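You operate a simulated robot arm through the tools that you are given. There is no shell and no other tool. Be economical: measure what you need, move in short steps, check, and stop when the job is done.

The job below is to be done with a simulated robot arm. You get a single attempt, and the scene is never put back.

Task
Gauge the bearing well's depth and fit the spacer that fills it.
Fine: park the gauge arm again before you fit it; leave the other spacers where they are.

The check looks at the end state, three seconds after you hand in, the way a careful person would. Anything else that was tipped, shoved, dropped, spilled or broken makes it a failure.

Robot
A 7-joint arm with a two-finger parallel gripper, fixed in place. Base frame: the origin is at the foot of the arm, x ahead of it, y to its left, z up; the work surface is at about z = 850. Lengths are in mm, angles in degrees, forces in N, time in s.
With the tool pointing down near the work surface it reaches from about 240 to 680 mm from the base axis. Its first joint turns from -66.0 to 66.0 degrees. Payload 2.4 kg.
The tool frame sits at the grasp point between the pads (the TCP): z along the fingers, y along the line on which they close. The tips reach 30 mm beyond it. Largest opening 94 mm; finger width 28, thickness 10; the body of the gripper, 50 by 96 mm, starts 55 mm behind the TCP.
Orientation is told as [roll, pitch, yaw] about the base's x, y, z axes, in that order, counted from this pose: with the fingers straight down and closing along the base's y, the tool's x points along the base's -x, its y along +y and its z along -z.

Tools
- The arm moves only by the tool drive_tool. Its argument "deltas" is a list of rows, each an object of numbers (a shift or turn left out is 0, a gripper value left out holds the last): "dx", "dy", "dz": the shift along the tool's x, y, z in mm; "wx", "wy", "wz": the turn, a rotation vector about the tool's x, y, z in degrees; "claw": the opening, from 0 (shut) to 1 (fully open). In form: [{"dx": .., "dy": .., "dz": .., "wx": .., "wy": .., "wz": .., "claw": ..}, ...]. A call has 1 to 12 rows; each row shifts and turns the commanded pose from where the row before left it, along the tool's axes as they then stand. Each row takes 0.2 s and may step no farther than 50 mm and 8.6 degrees from the row before; otherwise, or with a gripper value out of range, the whole call is refused. Where a pose cannot be reached the arm comes as near as it can. A force on the tool above 70 N (or 10 N above the force at the start of the call, whichever is more), or a blocked arm, ends the call early, and 0.2 s more pass. Each finger travels about 153 mm/s and halts on what it meets, pressing with about 30 N; the grip force reading is that of the motor and also rises with nothing between the fingers. The clock runs only during rows and for 0.2 s after the last one: add rows that do not move to give the fingers time. It gives the time, the measured TCP pose, the force on the tool (base axes), the opening and the grip force at its end, in the units of the frame above (readings bear some noise), with the torque about the TCP (base axes, N m) and any sound that the robot's microphone picked up.
- Cameras (640 x 400 px; columns grow to the right, rows downward): "scene" is fixed at [44, 478.2, 1442.5]; the picture's right is [-0.70, -0.71, 0.00], its down [-0.42, 0.41, -0.81] and it looks along [0.57, -0.57, -0.59] (base axes); focal length 304 px, centre (320, 200). "wrist" rides on the gripper at [76, 14, -103] in the tool frame; the picture's right is [-0.18, 0.98, 0.00], its down [-0.75, -0.14, -0.64] and it looks along [-0.63, -0.12, 0.77] (tool axes); focal length 243 px, centre (320, 200).
- snapshot(camera): a new picture of that camera. It takes no simulated time.
- probe_pixels(camera, pixels): for up to 12 pixels [column, row] of the newest picture of that camera ("zoom" is the newest enlarged one), the place [x, y, z] in the base frame of the surface seen there, good to about 2 mm. It takes no simulated time.
- enlarge(camera, box): a new picture of the part [left, top, right, bottom] of that camera's present view, enlarged. It takes no simulated time.
- close_job(): hands the job in; it is judged then, once.

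Work in short steps. Measure before you move; look again where a grasp or a placing could have gone wrong, and mend it. You have 80 turns and 46 pictures in all, those below and enlarged ones among them. Open the gripper and draw the arm clear of the work before you hand the job in, unless the task says otherwise; then end with one line.

The tools are called by a JSON object that holds its "name" and its "arguments". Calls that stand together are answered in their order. drive_tool: Moves the arm, as the interface text tells. Its arguments: {"type":"object","properties":{"deltas":{"type":"array"}},"required":["deltas"]} The other tools are called the same way: snapshot (camera) takes a picture; probe_pixels (camera, pixels) gives the place of the surface under pixels of a picture; enlarge (camera, box) takes an enlarged picture of a part of a camera's view; close_job () hands the job in.

At the start:

```text
time_s: 0.0
position: [236.6, 267.1, 1254.4]
ee_rot: [0.1, 0.0, 0.0]
contact_force: [-0.6, 0.3, -0.1]
torque: [0.01, 0.01, -0.02]
gripper_width: 94.2
finger_force: 0.0
```

scene: 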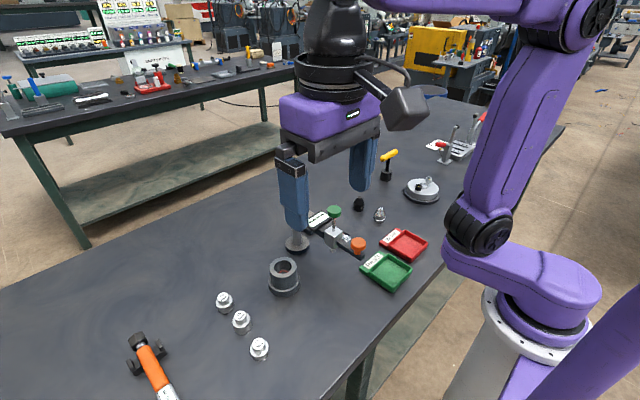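
wrist: 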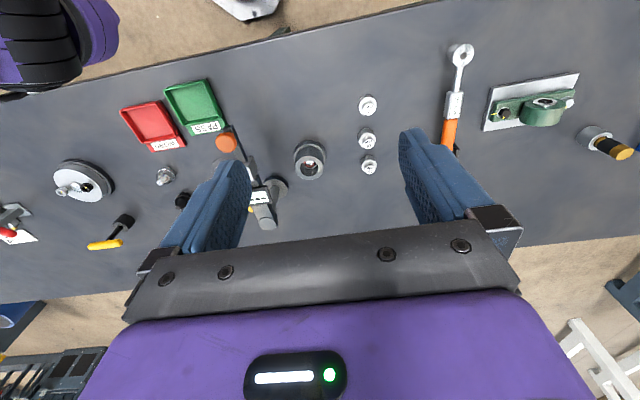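

The scene shows three spacers near (224,301),(241,320),(259,347), a bearing block at (284,275) and a gauge arm near (320,230). I'll enlarge those areas.

{"name": "enlarge", "arguments": {"camera": "scene", "box": [260, 180, 440, 300]}}

{"name": "enlarge", "arguments": {"camera": "wrist", "box": [200, 80, 400, 240]}}

{"name": "enlarge", "arguments": {"camera": "scene", "box": [190, 240, 320, 370]}}

```text
3.33 times, centred on (350, 240) of scene
```

zoom: 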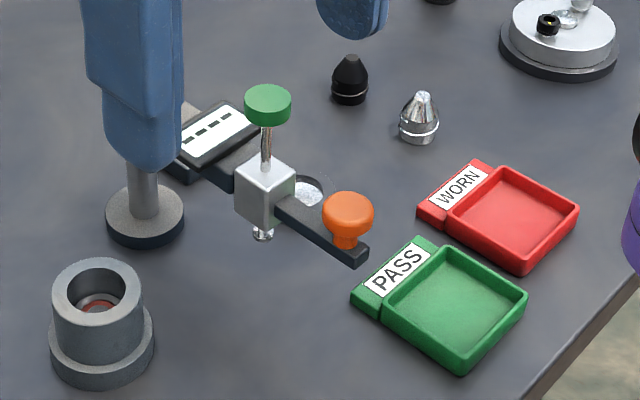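

```text
2.50 times, centred on (300, 160) of wrist
```

zoom: 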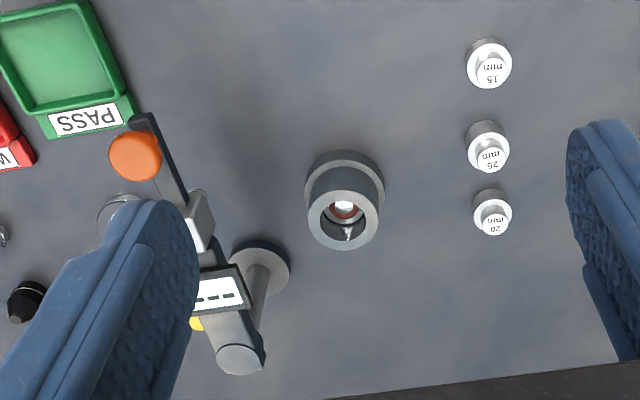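

```text
3.08 times, centred on (255, 305) of scene
```

zoom: 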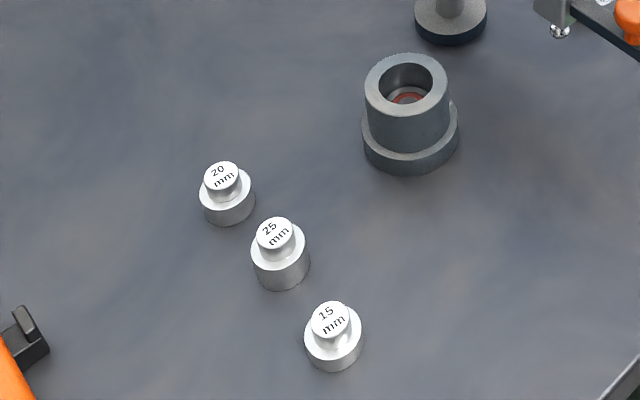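

The gauge is a swing arm on a post, with an orange handle, a green plunger and a display. I'll probe the spacers and the well in the current zoom, and the gauge in the scene picture.

{"name": "probe_pixels", "arguments": {"camera": "zoom", "pixels": [[221, 174], [245, 200], [274, 232], [292, 258], [329, 319], [346, 345], [405, 61], [370, 92], [441, 96], [408, 98], [408, 112], [330, 235]]}}

{"name": "probe_pixels", "arguments": {"camera": "scene", "pixels": [[334, 210], [332, 227], [358, 242], [364, 256], [333, 249], [299, 240], [318, 216], [347, 233], [331, 238], [299, 250], [350, 247]]}}

{"name": "probe_pixels", "arguments": {"camera": "wrist", "pixels": [[226, 142], [260, 197], [267, 222], [280, 190], [262, 212], [308, 162], [308, 172], [241, 165], [249, 209]]}}

```text
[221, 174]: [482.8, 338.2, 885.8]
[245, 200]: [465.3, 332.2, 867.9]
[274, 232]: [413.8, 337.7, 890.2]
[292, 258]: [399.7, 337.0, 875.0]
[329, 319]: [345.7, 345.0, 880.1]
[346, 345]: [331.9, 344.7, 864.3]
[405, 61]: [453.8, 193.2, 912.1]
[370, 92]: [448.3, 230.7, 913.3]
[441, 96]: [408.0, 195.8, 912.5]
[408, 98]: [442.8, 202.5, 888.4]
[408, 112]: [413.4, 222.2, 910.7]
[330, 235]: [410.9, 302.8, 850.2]
```

```text
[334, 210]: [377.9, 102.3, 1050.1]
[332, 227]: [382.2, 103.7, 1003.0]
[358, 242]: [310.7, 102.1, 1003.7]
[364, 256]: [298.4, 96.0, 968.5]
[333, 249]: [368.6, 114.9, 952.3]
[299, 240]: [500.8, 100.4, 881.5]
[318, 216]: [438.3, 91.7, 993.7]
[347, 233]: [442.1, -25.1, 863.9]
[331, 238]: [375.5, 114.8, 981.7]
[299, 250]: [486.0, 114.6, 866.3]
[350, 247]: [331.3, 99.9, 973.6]
```

```text
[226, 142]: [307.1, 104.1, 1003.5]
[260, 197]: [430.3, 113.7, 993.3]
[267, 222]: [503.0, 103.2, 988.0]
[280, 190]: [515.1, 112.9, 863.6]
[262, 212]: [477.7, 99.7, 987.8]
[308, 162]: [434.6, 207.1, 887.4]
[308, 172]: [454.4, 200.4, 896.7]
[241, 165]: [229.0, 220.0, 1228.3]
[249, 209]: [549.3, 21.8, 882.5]
```

The post is near (503,103) and the gauge arm points along -x, with the knob at about (308,103), top z 1003. The plunger radius is about 128 and the well centre at about (430,210) sits at the same radius, so it needs a swing of about 56°. I'll hover above the knob and look more closely.

{"name": "drive_tool", "arguments": {"deltas": [{"dx": -18, "dy": -41, "dz": 10}, {"dx": -18, "dy": -41, "dz": 20}, {"dx": -18, "dy": -41, "dz": 30}, {"dx": -17.4, "dy": -41, "dz": 40}, {"dz": 34}, {}, {}]}}

{"name": "snapshot", "arguments": {"camera": "wrist"}}

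{"name": "snapshot", "arguments": {"camera": "scene"}}

```text
refused: row 3 steps farther than a row can; nothing moved
```

```text
40 pictures are left
```

wrist: 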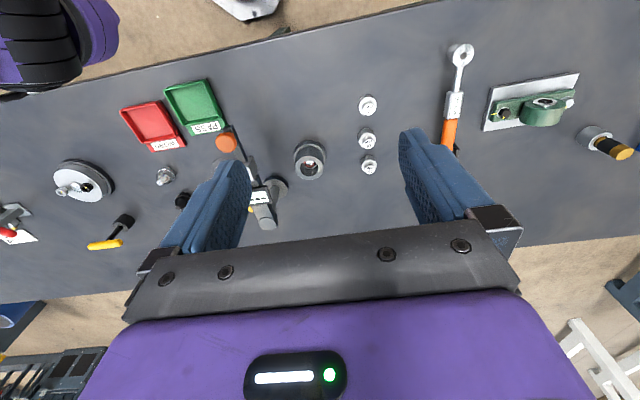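

```text
39 pictures are left
```

scene: 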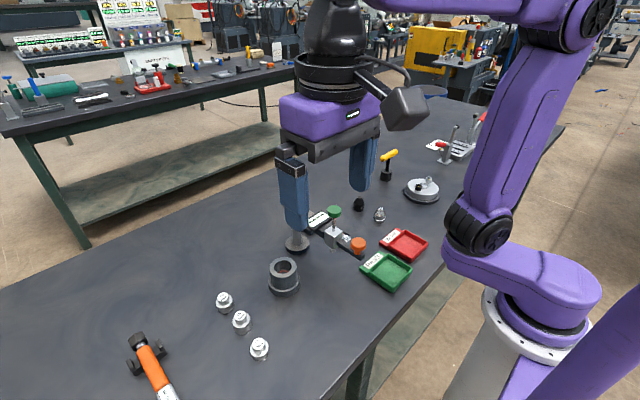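

The step was too long, so I'll redo the move with smaller rows and then look.

{"name": "drive_tool", "arguments": {"deltas": [{"dx": -14, "dy": -33, "dz": 20}, {"dx": -14, "dy": -33, "dz": 28}, {"dx": -14, "dy": -33, "dz": 30}, {"dx": -14, "dy": -33, "dz": 30}, {"dx": -14, "dy": -32, "dz": 30}, {"dz": 16}, {}, {}]}}

```text
time_s: 1.8
position: [308.6, 105.2, 1101.1]
ee_rot: [0.0, 0.0, 0.0]
contact_force: [0.7, 0.9, 0.0]
torque: [-0.03, 0.0, -0.02]
gripper_width: 94.1
finger_force: 0.0
```

The tool is hovering over the knob, so I'll look with both cameras.

{"name": "snapshot", "arguments": {"camera": "wrist"}}

{"name": "enlarge", "arguments": {"camera": "scene", "box": [220, 170, 420, 310]}}

```text
38 pictures are left
```

wrist: 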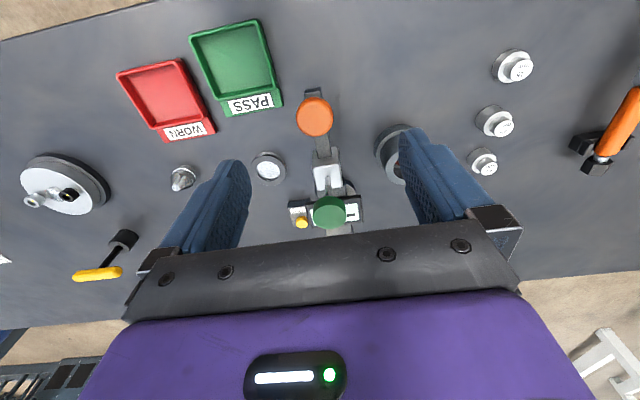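

```text
2.86 times, centred on (320, 240) of scene
```

zoom: 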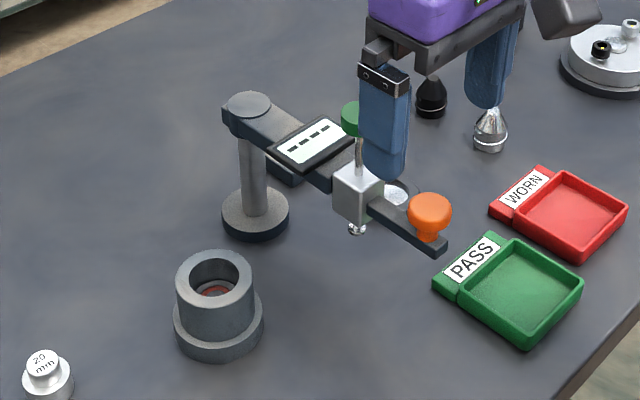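

The display reads "----". A yellow button sits beside the gauge at wrist (302,222), and a silver disc lies on the table at (268,168). I'll probe these and the post.

{"name": "probe_pixels", "arguments": {"camera": "wrist", "pixels": [[302, 222], [268, 168], [315, 115], [330, 210], [297, 209], [301, 230], [258, 158], [352, 210], [314, 93], [326, 181]]}}

{"name": "probe_pixels", "arguments": {"camera": "zoom", "pixels": [[248, 104], [226, 104], [271, 104], [248, 93], [248, 115], [433, 205], [352, 110], [356, 229], [285, 172], [397, 192], [430, 236], [255, 215]]}}

{"name": "enlarge", "arguments": {"camera": "wrist", "box": [240, 80, 400, 240]}}

```text
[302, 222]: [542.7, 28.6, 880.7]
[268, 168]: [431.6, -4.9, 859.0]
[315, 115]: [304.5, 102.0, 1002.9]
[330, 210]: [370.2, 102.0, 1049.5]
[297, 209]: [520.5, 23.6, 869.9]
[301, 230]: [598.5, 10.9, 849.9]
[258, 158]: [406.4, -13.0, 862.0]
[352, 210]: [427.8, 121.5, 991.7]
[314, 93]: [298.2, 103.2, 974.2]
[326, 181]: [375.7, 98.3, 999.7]
```

```text
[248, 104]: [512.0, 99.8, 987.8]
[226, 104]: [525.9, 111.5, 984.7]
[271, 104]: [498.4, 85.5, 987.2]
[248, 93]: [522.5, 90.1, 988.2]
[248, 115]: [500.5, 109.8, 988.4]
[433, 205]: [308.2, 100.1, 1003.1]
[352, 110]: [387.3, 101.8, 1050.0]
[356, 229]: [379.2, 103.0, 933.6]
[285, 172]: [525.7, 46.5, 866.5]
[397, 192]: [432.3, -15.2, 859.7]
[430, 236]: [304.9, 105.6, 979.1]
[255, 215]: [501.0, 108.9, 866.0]
```

```text
2.50 times, centred on (320, 160) of wrist
```

zoom: 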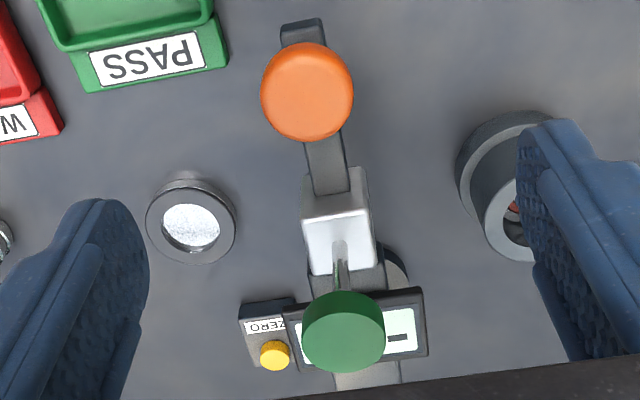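

I see a ZERO box at (540,28) and a ring at (431,-5), which is also about 130 from the post, so it could be a reference. I'll look at it from the scene camera.

{"name": "enlarge", "arguments": {"camera": "scene", "box": [300, 200, 380, 260]}}

{"name": "probe_pixels", "arguments": {"camera": "wrist", "pixels": [[254, 167], [298, 167], [276, 185], [268, 153], [264, 172], [272, 172], [268, 163], [255, 157], [285, 158], [262, 183]]}}

```text
6.67 times, centred on (340, 230) of scene
```

zoom: 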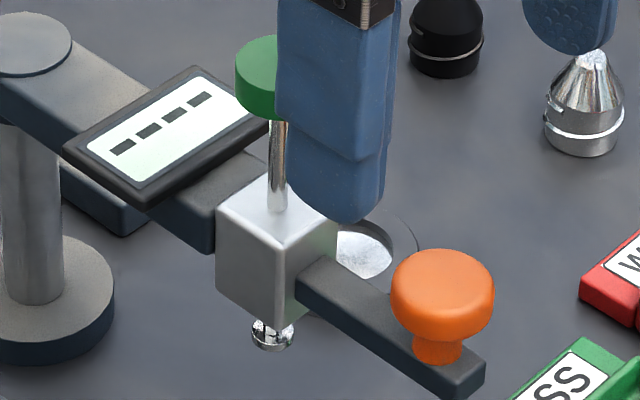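

```text
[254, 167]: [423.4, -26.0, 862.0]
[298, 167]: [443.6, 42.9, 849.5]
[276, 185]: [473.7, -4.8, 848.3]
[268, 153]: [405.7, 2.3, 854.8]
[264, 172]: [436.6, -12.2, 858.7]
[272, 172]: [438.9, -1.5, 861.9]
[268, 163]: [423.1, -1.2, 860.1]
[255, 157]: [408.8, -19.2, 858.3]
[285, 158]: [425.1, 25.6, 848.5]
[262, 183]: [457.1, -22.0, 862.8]
```

The knob is at (306,102), R≈205 from the post at (511,101), so I need about 54° to the well. I'll lower over the knob to TCP z≈1014, keeping the tips above the bar, and close.

{"name": "drive_tool", "arguments": {"deltas": [{"dx": 2.6, "dy": -3, "dz": 40}, {"dz": 40}, {"dz": 7}, {}, {"claw": 0.5}, {"claw": 0.3}, {"claw": 0.2}, {}]}}

{"name": "enlarge", "arguments": {"camera": "scene", "box": [270, 170, 430, 290]}}

```text
time_s: 3.6
position: [306.5, 100.5, 1014.4]
ee_rot: [0.0, 0.0, 0.0]
contact_force: [-0.1, 0.7, -9.7]
torque: [0.04, -0.13, 0.07]
gripper_width: 31.3
finger_force: 45.5
```

```text
3.33 times, centred on (350, 230) of scene
```

zoom: 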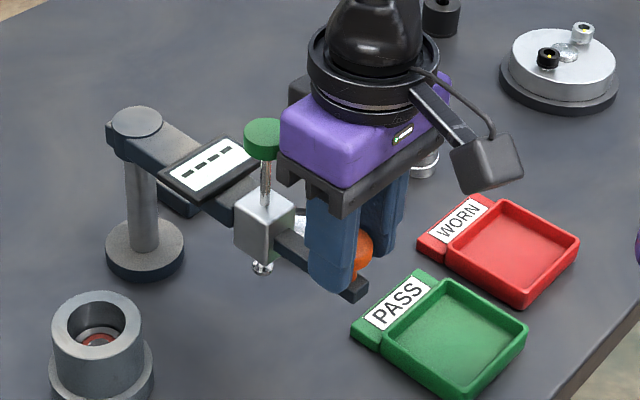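

The knob is held at 31 mm. I'll swing 12° as a test.

{"name": "drive_tool", "arguments": {"deltas": [{"dy": 21.4, "dx": -1.1, "wz": 6}, {"dy": 21.4, "dx": -1.1, "wz": 6}, {}]}}

```text
time_s: 4.4
position: [310.2, 144.6, 1013.9]
ee_rot: [0.1, -0.2, -12.2]
contact_force: [11.6, -3.1, 10.6]
torque: [-0.16, 0.07, -0.17]
gripper_width: 31.0
finger_force: 45.2
```

That swung with low force, so I'll continue 42° to put the plunger over the well.

{"name": "drive_tool", "arguments": {"deltas": [{"dy": 21.4, "dx": -1.1, "wz": 6}, {"dy": 21.4, "dx": -1.1, "wz": 6}, {"dy": 21.4, "dx": -1.1, "wz": 6}, {"dy": 21.4, "dx": -1.1, "wz": 6}, {"dy": 21.4, "dx": -1.1, "wz": 6}, {"dy": 21.4, "dx": -1.1, "wz": 6}, {"dy": 21.4, "dx": -1.1, "wz": 6}, {}]}}

{"name": "enlarge", "arguments": {"camera": "scene", "box": [230, 170, 390, 290]}}

```text
time_s: 6.2
position: [389.8, 265.7, 1013.7]
ee_rot: [0.1, 0.0, -54.2]
contact_force: [5.5, -6.0, 28.6]
torque: [-0.1, -0.16, 0.1]
gripper_width: 31.2
finger_force: 44.9
```

```text
3.33 times, centred on (310, 230) of scene
```

zoom: 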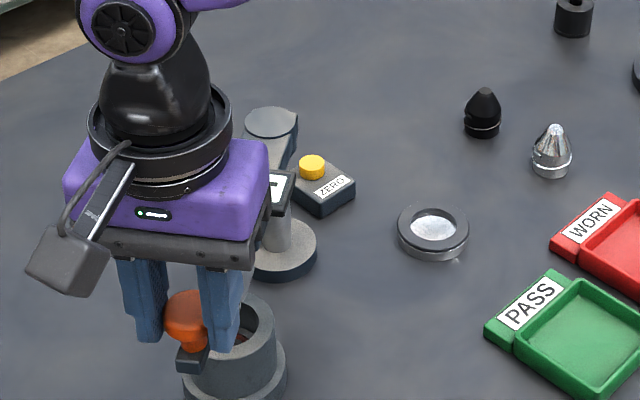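

The arm is over the well and ZERO is now clearly visible. I'll release and rise to look.

{"name": "drive_tool", "arguments": {"deltas": [{"claw": 0.6}, {"claw": 0.8}, {}, {"dz": -40}, {"dz": -40}, {"dz": -30, "dx": 40}, {"dx": 40}, {}]}}

{"name": "snapshot", "arguments": {"camera": "scene"}}

{"name": "snapshot", "arguments": {"camera": "wrist"}}

```text
time_s: 8.0
position: [343.0, 331.1, 1120.9]
ee_rot: [0.0, 0.2, -54.0]
contact_force: [-0.2, 0.0, 0.6]
torque: [-0.02, -0.02, 0.0]
gripper_width: 75.5
finger_force: 0.0
```

```text
32 pictures are left
```

scene: 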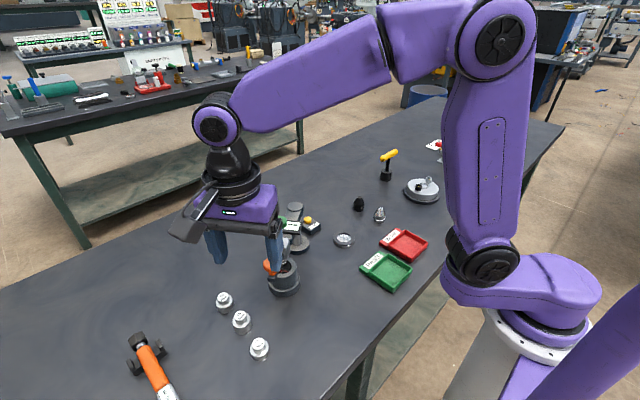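

```text
31 pictures are left
```

wrist: 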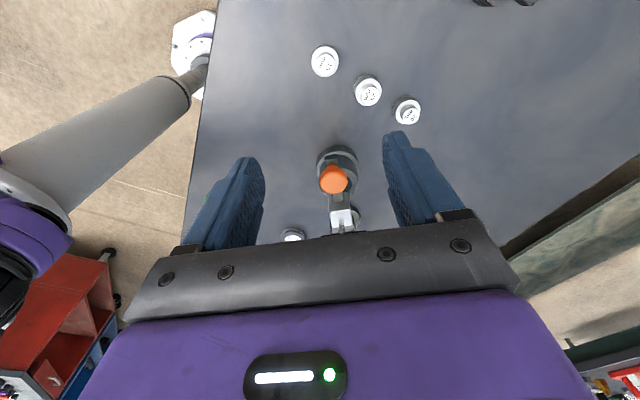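

I'll back off and up along the tool's x so both cameras can see the plunger and well.

{"name": "drive_tool", "arguments": {"deltas": [{"dz": -45, "claw": 0.0}, {"dz": -45, "dx": 20}, {"dx": 45}, {"dx": 30}, {}]}}

{"name": "snapshot", "arguments": {"camera": "wrist"}}

{"name": "enlarge", "arguments": {"camera": "scene", "box": [240, 180, 360, 300]}}

```text
time_s: 9.2
position: [287.7, 408.2, 1213.4]
ee_rot: [-0.1, 0.1, -54.0]
contact_force: [-0.4, 0.0, 1.0]
torque: [-0.01, -0.02, 0.02]
gripper_width: 0.0
finger_force: 30.3
```

```text
30 pictures are left
```

wrist: 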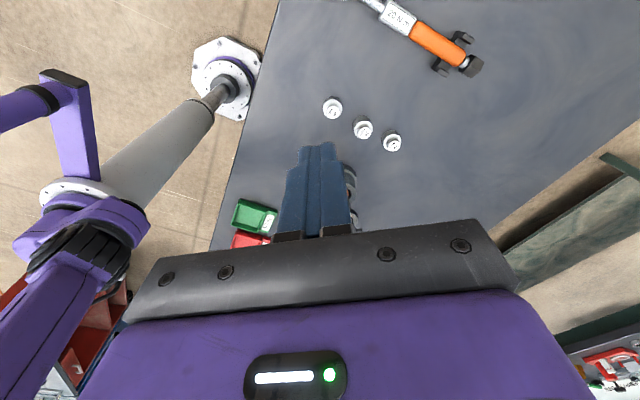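

```text
3.33 times, centred on (300, 240) of scene
```

zoom: 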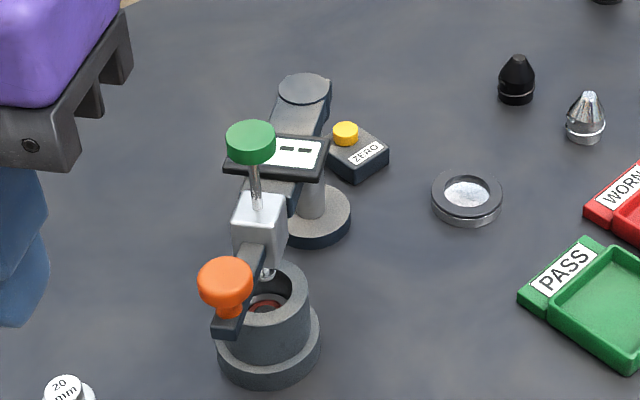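

I'll probe the cap, tip and rim in this view.

{"name": "probe_pixels", "arguments": {"camera": "zoom", "pixels": [[250, 136], [228, 140], [275, 140], [266, 273], [298, 290], [270, 335], [308, 280], [262, 205], [466, 194], [345, 128], [264, 306], [225, 275]]}}

```text
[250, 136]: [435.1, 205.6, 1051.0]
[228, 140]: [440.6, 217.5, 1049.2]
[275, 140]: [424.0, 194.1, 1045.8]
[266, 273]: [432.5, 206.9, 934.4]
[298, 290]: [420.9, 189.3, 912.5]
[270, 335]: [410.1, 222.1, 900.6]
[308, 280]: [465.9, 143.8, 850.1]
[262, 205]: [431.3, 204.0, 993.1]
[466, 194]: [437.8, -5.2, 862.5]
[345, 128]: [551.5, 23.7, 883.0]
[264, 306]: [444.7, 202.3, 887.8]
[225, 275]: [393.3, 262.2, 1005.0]
```

The plunger is at (433,206), close to the well centre at about (433,209). I'll move the closed fingers above the green cap (top z 1050).

{"name": "drive_tool", "arguments": {"deltas": [{"dx": -49}, {"dx": -50}, {"dx": -50}, {"dx": -50}, {"dx": -50, "dy": -0.7}, {"dz": 45}, {"dz": 45}, {"dz": 22}, {}, {}]}}

{"name": "snapshot", "arguments": {"camera": "wrist"}}

{"name": "enlarge", "arguments": {"camera": "scene", "box": [240, 180, 360, 300]}}

```text
time_s: 11.4
position: [432.4, 206.0, 1102.5]
ee_rot: [0.0, 0.0, -54.0]
contact_force: [0.3, 0.0, 0.4]
torque: [-0.04, 0.01, 0.0]
gripper_width: 0.0
finger_force: 30.2
```

```text
28 pictures are left
```

wrist: 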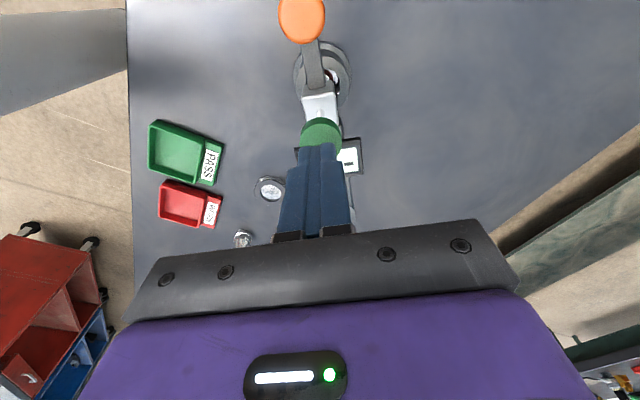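

```text
3.33 times, centred on (300, 240) of scene
```

zoom: 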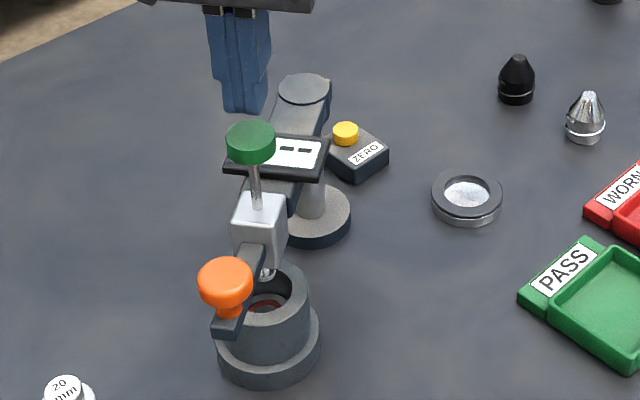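

The fingers are aligned over the cap, so I'll press in small steps and watch the force.

{"name": "drive_tool", "arguments": {"deltas": [{"dz": 15}, {"dz": 10}, {"dz": 8}, {"dz": 5}, {"dz": 5}, {}]}}

{"name": "enlarge", "arguments": {"camera": "scene", "box": [240, 180, 360, 300]}}

```text
time_s: 12.8
position: [431.2, 204.8, 1056.5]
ee_rot: [0.0, -0.1, -54.0]
contact_force: [0.2, 1.1, 0.8]
torque: [0.02, 0.02, 0.0]
gripper_width: 0.3
finger_force: 29.8
```

```text
3.33 times, centred on (300, 240) of scene
```

zoom: 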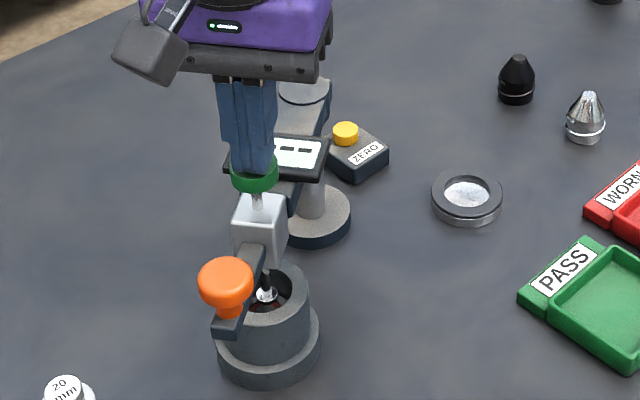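

The plunger slides freely and the tip is nearly at the rim. I'll continue pressing.

{"name": "drive_tool", "arguments": {"deltas": [{"dz": 5}, {"dz": 5}, {"dz": 4}, {"dz": 3}, {"dz": 2}, {}]}}

{"name": "enlarge", "arguments": {"camera": "scene", "box": [240, 180, 360, 300]}}

```text
time_s: 14.2
position: [431.3, 205.1, 1038.8]
ee_rot: [0.0, 0.0, -54.0]
contact_force: [-4.2, 2.3, 11.8]
torque: [0.02, 0.09, -0.01]
gripper_width: 0.0
finger_force: 30.4
```

```text
3.33 times, centred on (300, 240) of scene
```

zoom: 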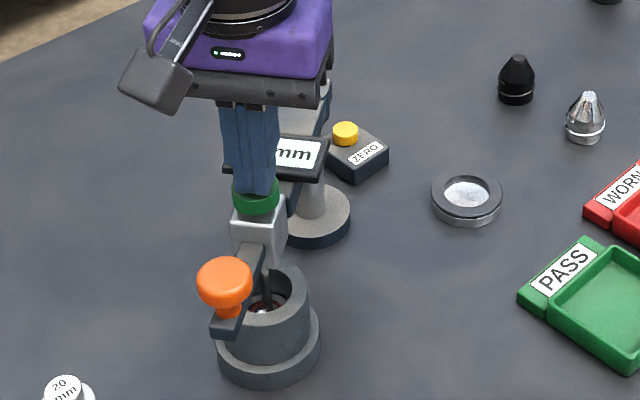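

It has made contact (12 N) and the display now shows a value ending in "mm". I'll try reading it with the wrist camera.

{"name": "enlarge", "arguments": {"camera": "wrist", "box": [280, 100, 400, 200]}}

```text
4.00 times, centred on (340, 150) of wrist
```

zoom: 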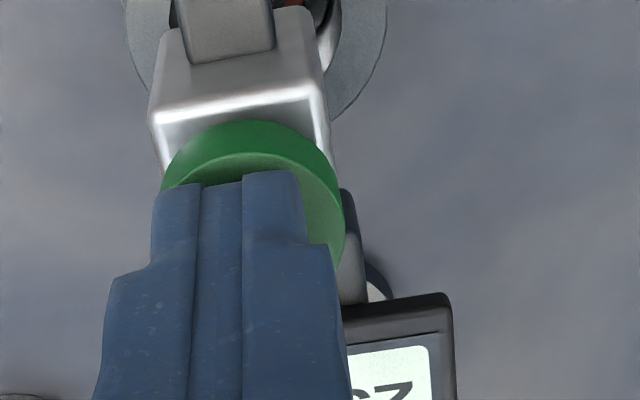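

The first digit looks like "2", seen upside down, but the rest is hidden. I'll lift and see whether the reading latches.

{"name": "drive_tool", "arguments": {"deltas": [{"dz": -10}, {"dz": -20}, {"dz": -40}, {"dz": -40}, {}]}}

{"name": "enlarge", "arguments": {"camera": "scene", "box": [240, 180, 360, 300]}}

```text
time_s: 15.4
position: [430.4, 205.5, 1148.1]
ee_rot: [0.1, -0.1, -54.0]
contact_force: [-0.8, 0.5, 0.2]
torque: [0.01, 0.0, -0.03]
gripper_width: 0.1
finger_force: 30.1
```

```text
3.33 times, centred on (300, 240) of scene
```

zoom: 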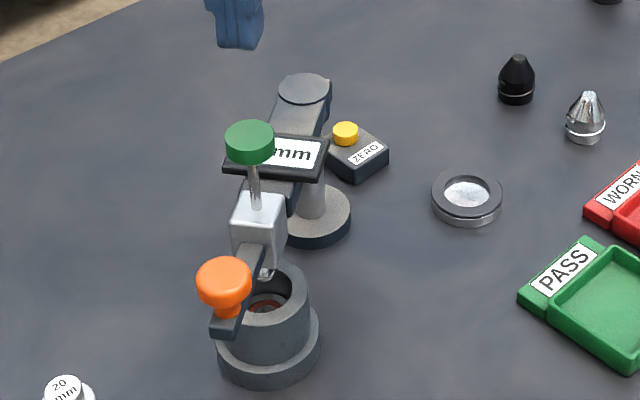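

The reading latches but the cap hides the digits from the scene camera. I'll shift sideways for a clear wrist view.

{"name": "drive_tool", "arguments": {"deltas": [{"dy": -40, "dx": -20}, {"dy": -20, "dx": -20}, {}]}}

{"name": "enlarge", "arguments": {"camera": "wrist", "box": [260, 60, 460, 220]}}

```text
time_s: 16.2
position: [406.8, 138.7, 1148.7]
ee_rot: [-0.1, 0.0, -54.0]
contact_force: [0.5, -1.3, -1.1]
torque: [0.03, 0.01, -0.03]
gripper_width: 0.2
finger_force: 30.7
```

```text
2.50 times, centred on (360, 140) of wrist
```

zoom: 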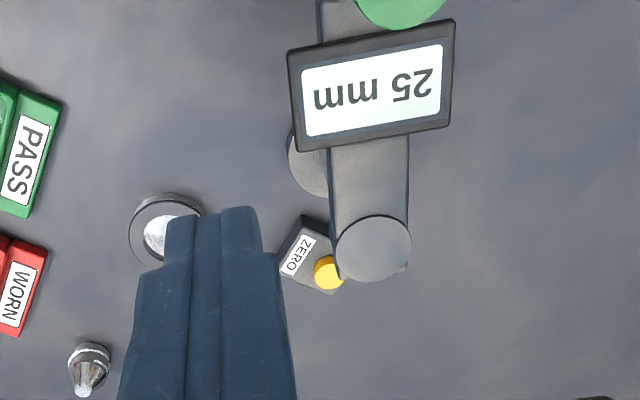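

The display reads 25 mm, which roughly matches the geometry (rim 912.5, bottom about 888). Next I'll return to the knob pose and regrip to park the arm.

{"name": "drive_tool", "arguments": {"deltas": [{"dy": 30, "dx": 28, "claw": 0.8}, {"dy": 31, "dx": 28}, {"dx": 28}, {"dx": 29}, {"dz": 45}, {"dz": 45}, {"dz": 44.7}, {}]}}

{"name": "enlarge", "arguments": {"camera": "scene", "box": [230, 180, 390, 300]}}

```text
time_s: 18.0
position: [388.0, 266.4, 1014.7]
ee_rot: [0.0, 0.0, -54.0]
contact_force: [0.2, -0.2, -0.1]
torque: [-0.04, 0.02, -0.02]
gripper_width: 75.1
finger_force: 0.0
```

```text
3.33 times, centred on (310, 240) of scene
```

zoom: 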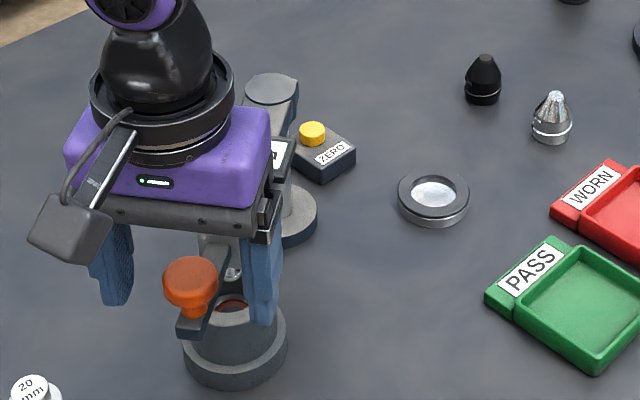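

The fingers straddle the knob, so I'll close and swing back 54° to park.

{"name": "drive_tool", "arguments": {"deltas": [{"claw": 0.3}, {"claw": 0.2}, {}, {"dy": -21.4, "dx": -1.1, "wz": -6}, {"dy": -21.4, "dx": -1.1, "wz": -6}, {"dy": -21.4, "dx": -1.1, "wz": -6}, {"dy": -21.4, "dx": -1.1, "wz": -6}, {"dy": -21.4, "dx": -1.1, "wz": -6}, {}]}}

{"name": "drive_tool", "arguments": {"deltas": [{"dy": -21.4, "dx": -1.1, "wz": -6}, {"dy": -21.4, "dx": -1.1, "wz": -6}, {"dy": -21.4, "dx": -1.1, "wz": -6}, {"dy": -21.4, "dx": -1.1, "wz": -6}, {}, {}]}}

```text
time_s: 20.0
position: [321.8, 183.1, 1013.8]
ee_rot: [0.0, 0.1, -23.7]
contact_force: [-7.8, 5.6, 31.1]
torque: [0.06, 0.15, 0.38]
gripper_width: 31.3
finger_force: 45.0
```

```text
time_s: 21.4
position: [305.1, 99.7, 1012.4]
ee_rot: [0.0, -0.1, 0.0]
contact_force: [9.1, -3.0, -32.4]
torque: [0.06, -0.29, -0.38]
gripper_width: 31.5
finger_force: 44.8
```

The tool is back at y≈100, where the knob was first gripped. I'll release, rise and compare.

{"name": "drive_tool", "arguments": {"deltas": [{"claw": 0.6}, {"claw": 0.8}, {}, {"dz": -45}, {"dz": -45}, {"dz": -45, "dx": 10}, {"dx": 10, "dy": 45}, {"dy": 45}, {}]}}

{"name": "enlarge", "arguments": {"camera": "scene", "box": [220, 170, 420, 310]}}

{"name": "snapshot", "arguments": {"camera": "wrist"}}

```text
time_s: 23.4
position: [284.8, 192.0, 1150.3]
ee_rot: [0.1, 0.0, 0.0]
contact_force: [-0.5, 0.1, 0.4]
torque: [-0.02, -0.01, -0.02]
gripper_width: 75.4
finger_force: 0.0
```

```text
2.86 times, centred on (320, 240) of scene
```

zoom: 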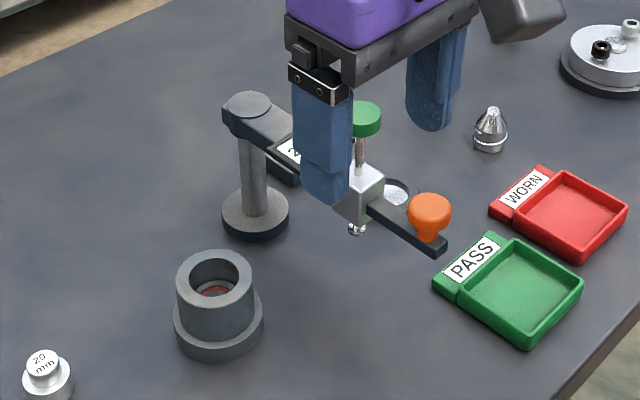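

```text
19 pictures are left
```

wrist: 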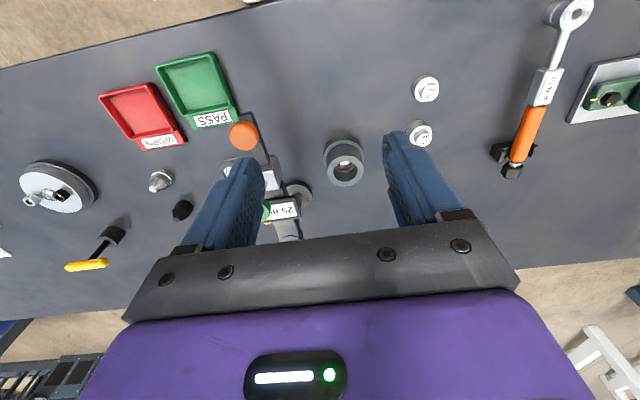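

The knob and plunger sit in the same pixels as at the start, so it's parked. I'll enlarge the well to measure its centre and bottom.

{"name": "enlarge", "arguments": {"camera": "wrist", "box": [310, 125, 390, 195]}}

```text
5.71 times, centred on (350, 160) of wrist
```

zoom: 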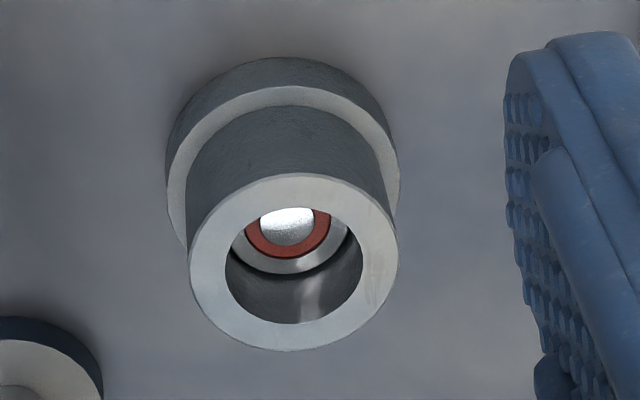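

I'll probe the rim and the bearing's surfaces at the bottom.

{"name": "probe_pixels", "arguments": {"camera": "zoom", "pixels": [[190, 262], [397, 265], [293, 350], [294, 176], [226, 262], [363, 262], [293, 324], [290, 228], [290, 250], [290, 264], [240, 250], [345, 245]]}}

```text
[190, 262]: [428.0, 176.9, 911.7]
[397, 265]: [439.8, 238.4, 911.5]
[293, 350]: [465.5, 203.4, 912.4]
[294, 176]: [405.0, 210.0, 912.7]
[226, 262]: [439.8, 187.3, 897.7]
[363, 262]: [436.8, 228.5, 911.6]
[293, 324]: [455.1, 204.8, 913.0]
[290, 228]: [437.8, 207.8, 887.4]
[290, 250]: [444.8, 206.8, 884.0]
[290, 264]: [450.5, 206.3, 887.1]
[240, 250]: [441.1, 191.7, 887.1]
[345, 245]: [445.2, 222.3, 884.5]
```

The bottom is at about 887 and the rim at 912, which confirms 25 mm. The well centre is about (435,207.5) with a bore of about 40. Next I'll hover above the 25 mm spacer at around (410,336).

{"name": "drive_tool", "arguments": {"deltas": [{"dx": -32, "dy": 36, "claw": 0.8}, {"dx": -32, "dy": 36}, {"dx": -32, "dy": 36}, {"dx": -29, "dy": 36}, {"dz": 45}, {"dz": 40}, {}, {}]}}

{"name": "snapshot", "arguments": {"camera": "wrist"}}

{"name": "enlarge", "arguments": {"camera": "scene", "box": [200, 280, 290, 370]}}

```text
time_s: 25.2
position: [408.7, 332.7, 1063.2]
ee_rot: [0.0, 0.0, 0.0]
contact_force: [0.1, 0.5, -0.8]
torque: [0.02, -0.03, 0.01]
gripper_width: 75.0
finger_force: 0.0
```

```text
17 pictures are left
```

wrist: 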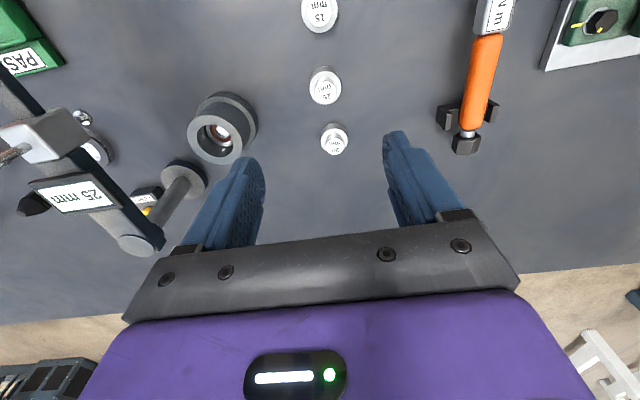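

```text
4.44 times, centred on (245, 325) of scene
```

zoom: 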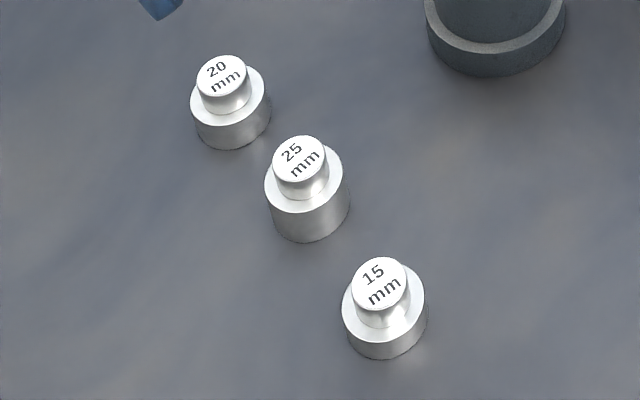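

The middle spacer at wrist (325,86) is the 25 mm one. I'll enlarge it for its exact centre.

{"name": "enlarge", "arguments": {"camera": "wrist", "box": [285, 55, 365, 125]}}

```text
5.71 times, centred on (325, 90) of wrist
```

zoom: 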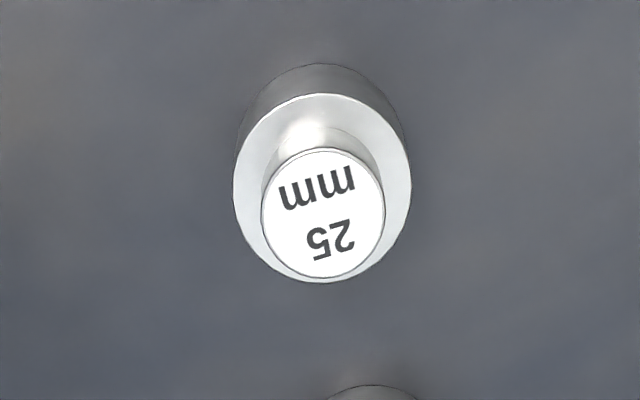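

I'll probe the stud's and shoulder's edges.

{"name": "probe_pixels", "arguments": {"camera": "zoom", "pixels": [[265, 213], [381, 213], [323, 152], [323, 273], [323, 213], [238, 190], [407, 190], [322, 98], [322, 280], [250, 213], [395, 213]]}}

```text
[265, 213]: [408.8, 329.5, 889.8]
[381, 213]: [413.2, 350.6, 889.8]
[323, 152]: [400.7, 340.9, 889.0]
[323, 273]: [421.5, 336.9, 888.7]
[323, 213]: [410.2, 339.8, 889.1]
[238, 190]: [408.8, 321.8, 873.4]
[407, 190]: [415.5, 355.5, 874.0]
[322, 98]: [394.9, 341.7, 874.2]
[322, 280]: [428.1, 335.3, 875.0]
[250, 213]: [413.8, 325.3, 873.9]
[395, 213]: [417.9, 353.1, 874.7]
```

The spacer is centred at (411.3,339), with a 22 mm stud from z 875 to 890 and a body of about 35 mm. I'll descend with the tips at z≈877 and grip the stud.

{"name": "drive_tool", "arguments": {"deltas": [{"dx": -2.6, "dy": 6.4, "dz": 30, "claw": 0.7}, {"dz": 45}, {"dz": 40}, {"dz": 25}, {"dz": 10}, {"dz": 6.2}, {}, {}]}}

{"name": "enlarge", "arguments": {"camera": "scene", "box": [180, 250, 300, 370]}}

```text
time_s: 27.0
position: [413.0, 339.4, 908.3]
ee_rot: [0.0, 0.0, 0.0]
contact_force: [-0.5, 0.6, -0.7]
torque: [0.01, 0.05, 0.0]
gripper_width: 66.0
finger_force: 0.0
```

```text
3.33 times, centred on (240, 310) of scene
```

zoom: 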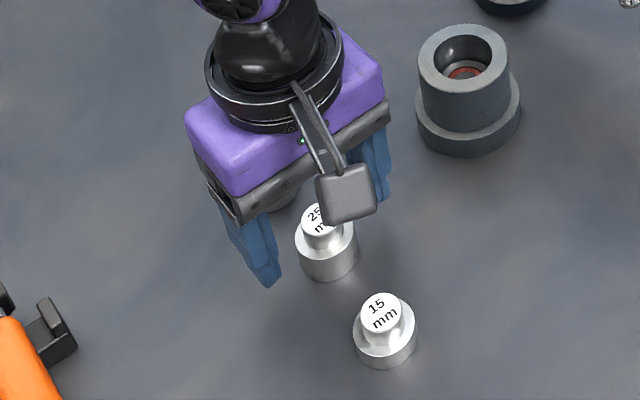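

The fingers straddle the stud, so I'll close and check the force, then lift a little.

{"name": "drive_tool", "arguments": {"deltas": [{"claw": 0.4}, {"claw": 0.25}, {"claw": 0.15}, {"claw": 0.1}, {}, {}]}}

{"name": "drive_tool", "arguments": {"deltas": [{"dz": -10}, {"dz": -25}, {"dz": -35}, {}, {}]}}

{"name": "snapshot", "arguments": {"camera": "scene"}}

{"name": "snapshot", "arguments": {"camera": "wrist"}}

```text
time_s: 28.4
position: [411.9, 339.0, 907.3]
ee_rot: [0.0, 0.0, 0.0]
contact_force: [0.1, 0.4, 2.0]
torque: [0.02, 0.01, -0.02]
gripper_width: 22.6
finger_force: 30.0
```

```text
time_s: 29.6
position: [413.0, 341.7, 977.5]
ee_rot: [0.0, 0.0, -0.1]
contact_force: [-0.2, 0.4, -1.2]
torque: [0.03, 0.0, -0.02]
gripper_width: 22.7
finger_force: 30.2
```

```text
13 pictures are left
```

scene: 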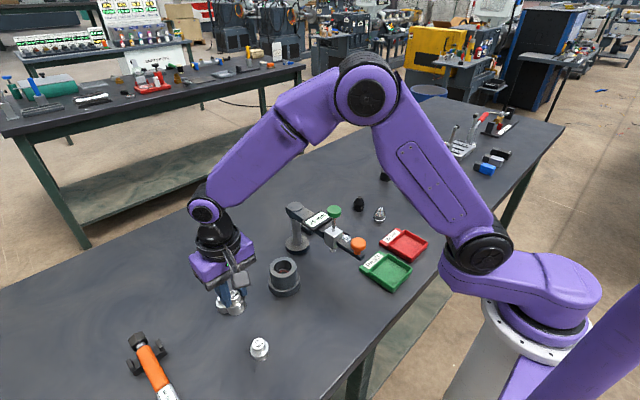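

```text
12 pictures are left
```

wrist: 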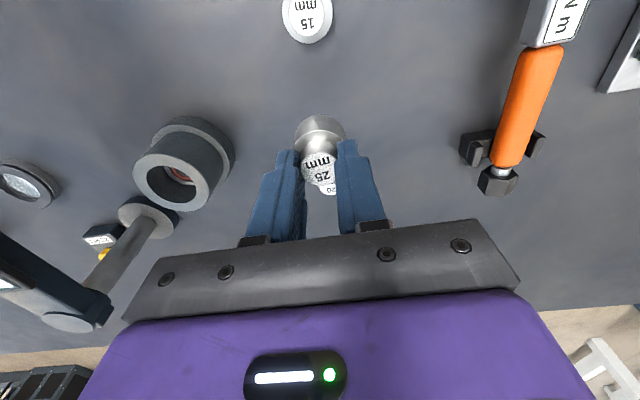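

The spacer is held. I'll carry it to above the well at (435,207.5), with its bottom about 20 mm above the rim.

{"name": "drive_tool", "arguments": {"deltas": [{"dz": -15}, {"dx": -6, "dy": -34}, {"dx": -6, "dy": -34}, {"dx": -6, "dy": -34}, {"dx": -4, "dy": -31.5}, {}, {}]}}

{"name": "enlarge", "arguments": {"camera": "wrist", "box": [260, 80, 380, 200]}}

{"name": "enlarge", "arguments": {"camera": "scene", "box": [240, 210, 330, 300]}}

```text
time_s: 31.2
position: [434.4, 206.2, 992.7]
ee_rot: [0.0, 0.0, 0.0]
contact_force: [0.0, -0.7, -1.5]
torque: [-0.02, -0.01, -0.02]
gripper_width: 22.4
finger_force: 29.9
```

```text
3.33 times, centred on (320, 140) of wrist
```

zoom: 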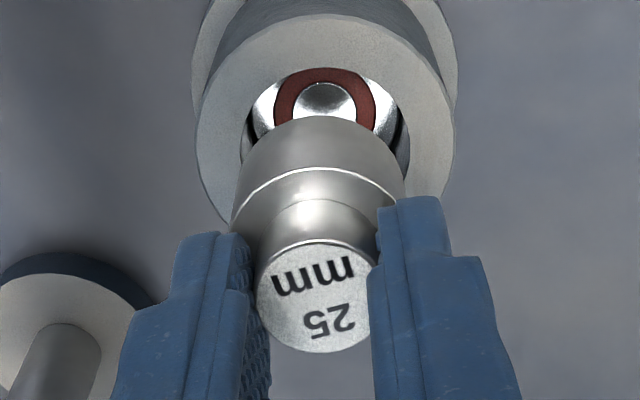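

```text
4.44 times, centred on (285, 255) of scene
```

zoom: 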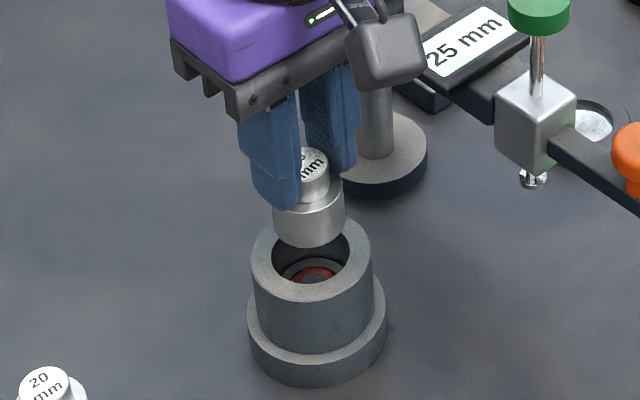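

I'll probe the rim and spacer from this view to check the alignment.

{"name": "probe_pixels", "arguments": {"camera": "zoom", "pixels": [[254, 259], [370, 259], [311, 300], [311, 286], [274, 255], [347, 256], [276, 213], [342, 211], [310, 240], [312, 165], [300, 296], [340, 295]]}}

```text
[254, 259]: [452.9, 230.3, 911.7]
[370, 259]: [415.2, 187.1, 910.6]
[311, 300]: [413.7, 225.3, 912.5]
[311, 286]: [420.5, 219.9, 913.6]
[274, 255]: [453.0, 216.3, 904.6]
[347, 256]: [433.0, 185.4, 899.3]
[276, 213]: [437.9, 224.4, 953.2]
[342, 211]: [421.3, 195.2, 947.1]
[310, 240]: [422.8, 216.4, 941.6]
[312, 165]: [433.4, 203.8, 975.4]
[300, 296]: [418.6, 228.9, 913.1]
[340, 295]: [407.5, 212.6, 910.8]
```

The spacer sits about 2 mm short in y, so I'll correct that and lower into the mouth, watching the force (rim at TCP 969, seated at about 944).

{"name": "drive_tool", "arguments": {"deltas": [{"dx": -0.5, "dy": 1.8}, {"dz": 12}, {"dz": 8}, {"dz": 4}, {"dz": 4}, {}]}}

{"name": "enlarge", "arguments": {"camera": "scene", "box": [240, 210, 330, 300]}}

```text
time_s: 32.6
position: [435.2, 208.8, 963.4]
ee_rot: [0.0, 0.0, 0.0]
contact_force: [0.8, 0.0, -1.9]
torque: [0.01, 0.02, 0.01]
gripper_width: 22.9
finger_force: 29.8
```

```text
4.44 times, centred on (285, 255) of scene
```

zoom: 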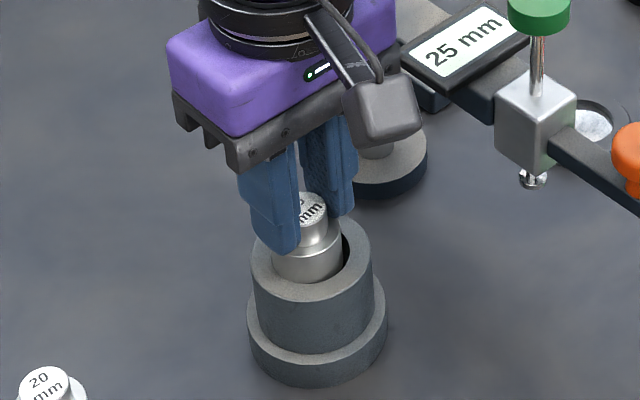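

It has entered the bore without force, with a slight gap on the image right. I'll nudge about 1 mm that way and continue down to seat.

{"name": "drive_tool", "arguments": {"deltas": [{"dx": 0.8, "dy": -0.9}, {"dz": 5}, {"dz": 5}, {"dz": 4}, {"dz": 2}, {"dz": 2}, {}]}}

```text
time_s: 34.2
position: [433.4, 208.2, 945.7]
ee_rot: [-0.1, 0.0, -0.1]
contact_force: [-0.3, -0.2, -0.9]
torque: [-0.05, 0.03, -0.01]
gripper_width: 22.9
finger_force: 29.8
```

It's still free at 945.7, so I'll lower in 1 mm steps until it touches.

{"name": "drive_tool", "arguments": {"deltas": [{"dz": 1}, {"dz": 1}, {"dz": 1}, {}]}}

{"name": "enlarge", "arguments": {"camera": "scene", "box": [240, 210, 330, 300]}}

```text
time_s: 35.2
position: [432.7, 207.6, 944.6]
ee_rot: [0.0, -0.1, 0.0]
contact_force: [-5.3, -2.0, 22.9]
torque: [-0.24, 0.24, -0.16]
gripper_width: 22.7
finger_force: 30.5
```

```text
4.44 times, centred on (285, 255) of scene
```

zoom: 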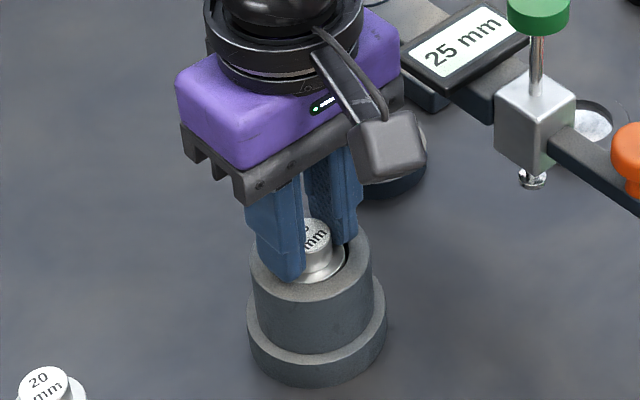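

It's seated at TCP 944.6 as predicted. I'll relieve the press, open slowly and rise.

{"name": "drive_tool", "arguments": {"deltas": [{"dz": -1.5}, {"claw": 0.35}, {"claw": 0.5}, {}, {"dz": -20}, {"dz": -45}, {"dz": -45}, {"dz": -45, "dx": 20}, {"dx": 40, "dz": -20}, {}]}}

{"name": "enlarge", "arguments": {"camera": "wrist", "box": [270, 90, 390, 210]}}

{"name": "snapshot", "arguments": {"camera": "scene"}}

```text
time_s: 37.4
position: [371.1, 208.5, 1119.3]
ee_rot: [0.0, 0.1, 0.0]
contact_force: [0.5, 0.0, -0.2]
torque: [0.02, -0.01, -0.01]
gripper_width: 46.9
finger_force: 0.1
```

```text
3.33 times, centred on (330, 150) of wrist
```

zoom: 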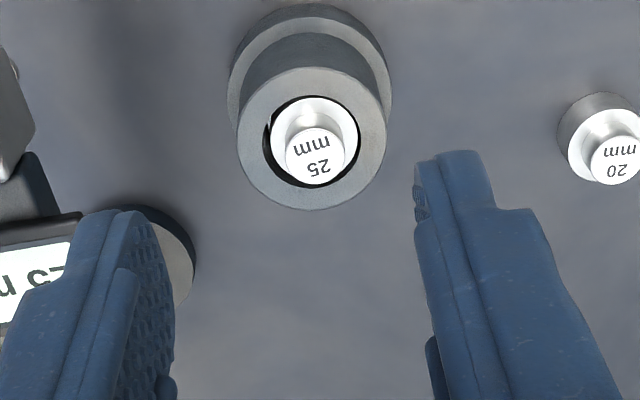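

```text
6 pictures are left
```

scene: 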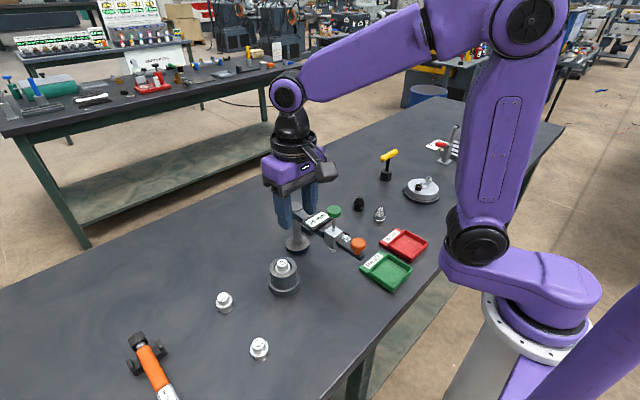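

I'll verify that the shoulder is flush with the rim.

{"name": "probe_pixels", "arguments": {"camera": "zoom", "pixels": [[280, 140], [350, 140], [313, 103], [280, 160], [350, 120], [252, 140], [375, 140], [313, 197], [316, 155]]}}

```text
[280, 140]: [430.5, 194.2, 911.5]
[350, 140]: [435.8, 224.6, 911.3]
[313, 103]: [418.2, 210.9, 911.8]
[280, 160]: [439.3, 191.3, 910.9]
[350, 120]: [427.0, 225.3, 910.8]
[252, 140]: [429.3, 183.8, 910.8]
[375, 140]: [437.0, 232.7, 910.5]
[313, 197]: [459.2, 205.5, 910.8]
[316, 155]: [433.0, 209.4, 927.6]
```

The shoulder (z≈911.3) is flush with the rim (z≈911) and level. The gauge arm is parked, the other spacers haven't moved, and the gripper is open. I'll draw the arm well clear and hand in.

{"name": "drive_tool", "arguments": {"deltas": [{"dz": -45}, {"dz": -45, "dx": 15}, {"dz": -30, "dx": 20}, {}, {}]}}

{"name": "close_job", "arguments": {}}

```text
time_s: 38.6
position: [336.5, 204.9, 1240.4]
ee_rot: [0.0, 0.0, 0.0]
contact_force: [0.8, 0.2, 0.2]
torque: [-0.01, 0.01, 0.02]
gripper_width: 46.6
finger_force: 0.1
```

```text
The job is handed in.
```

The gauge read 25 mm (I did not use its ZERO button, but probing the well also gave about 25 mm), so I parked the gauge arm, fitted the 25 mm spacer flush with the rim, left the other spacers in place and handed the job in.
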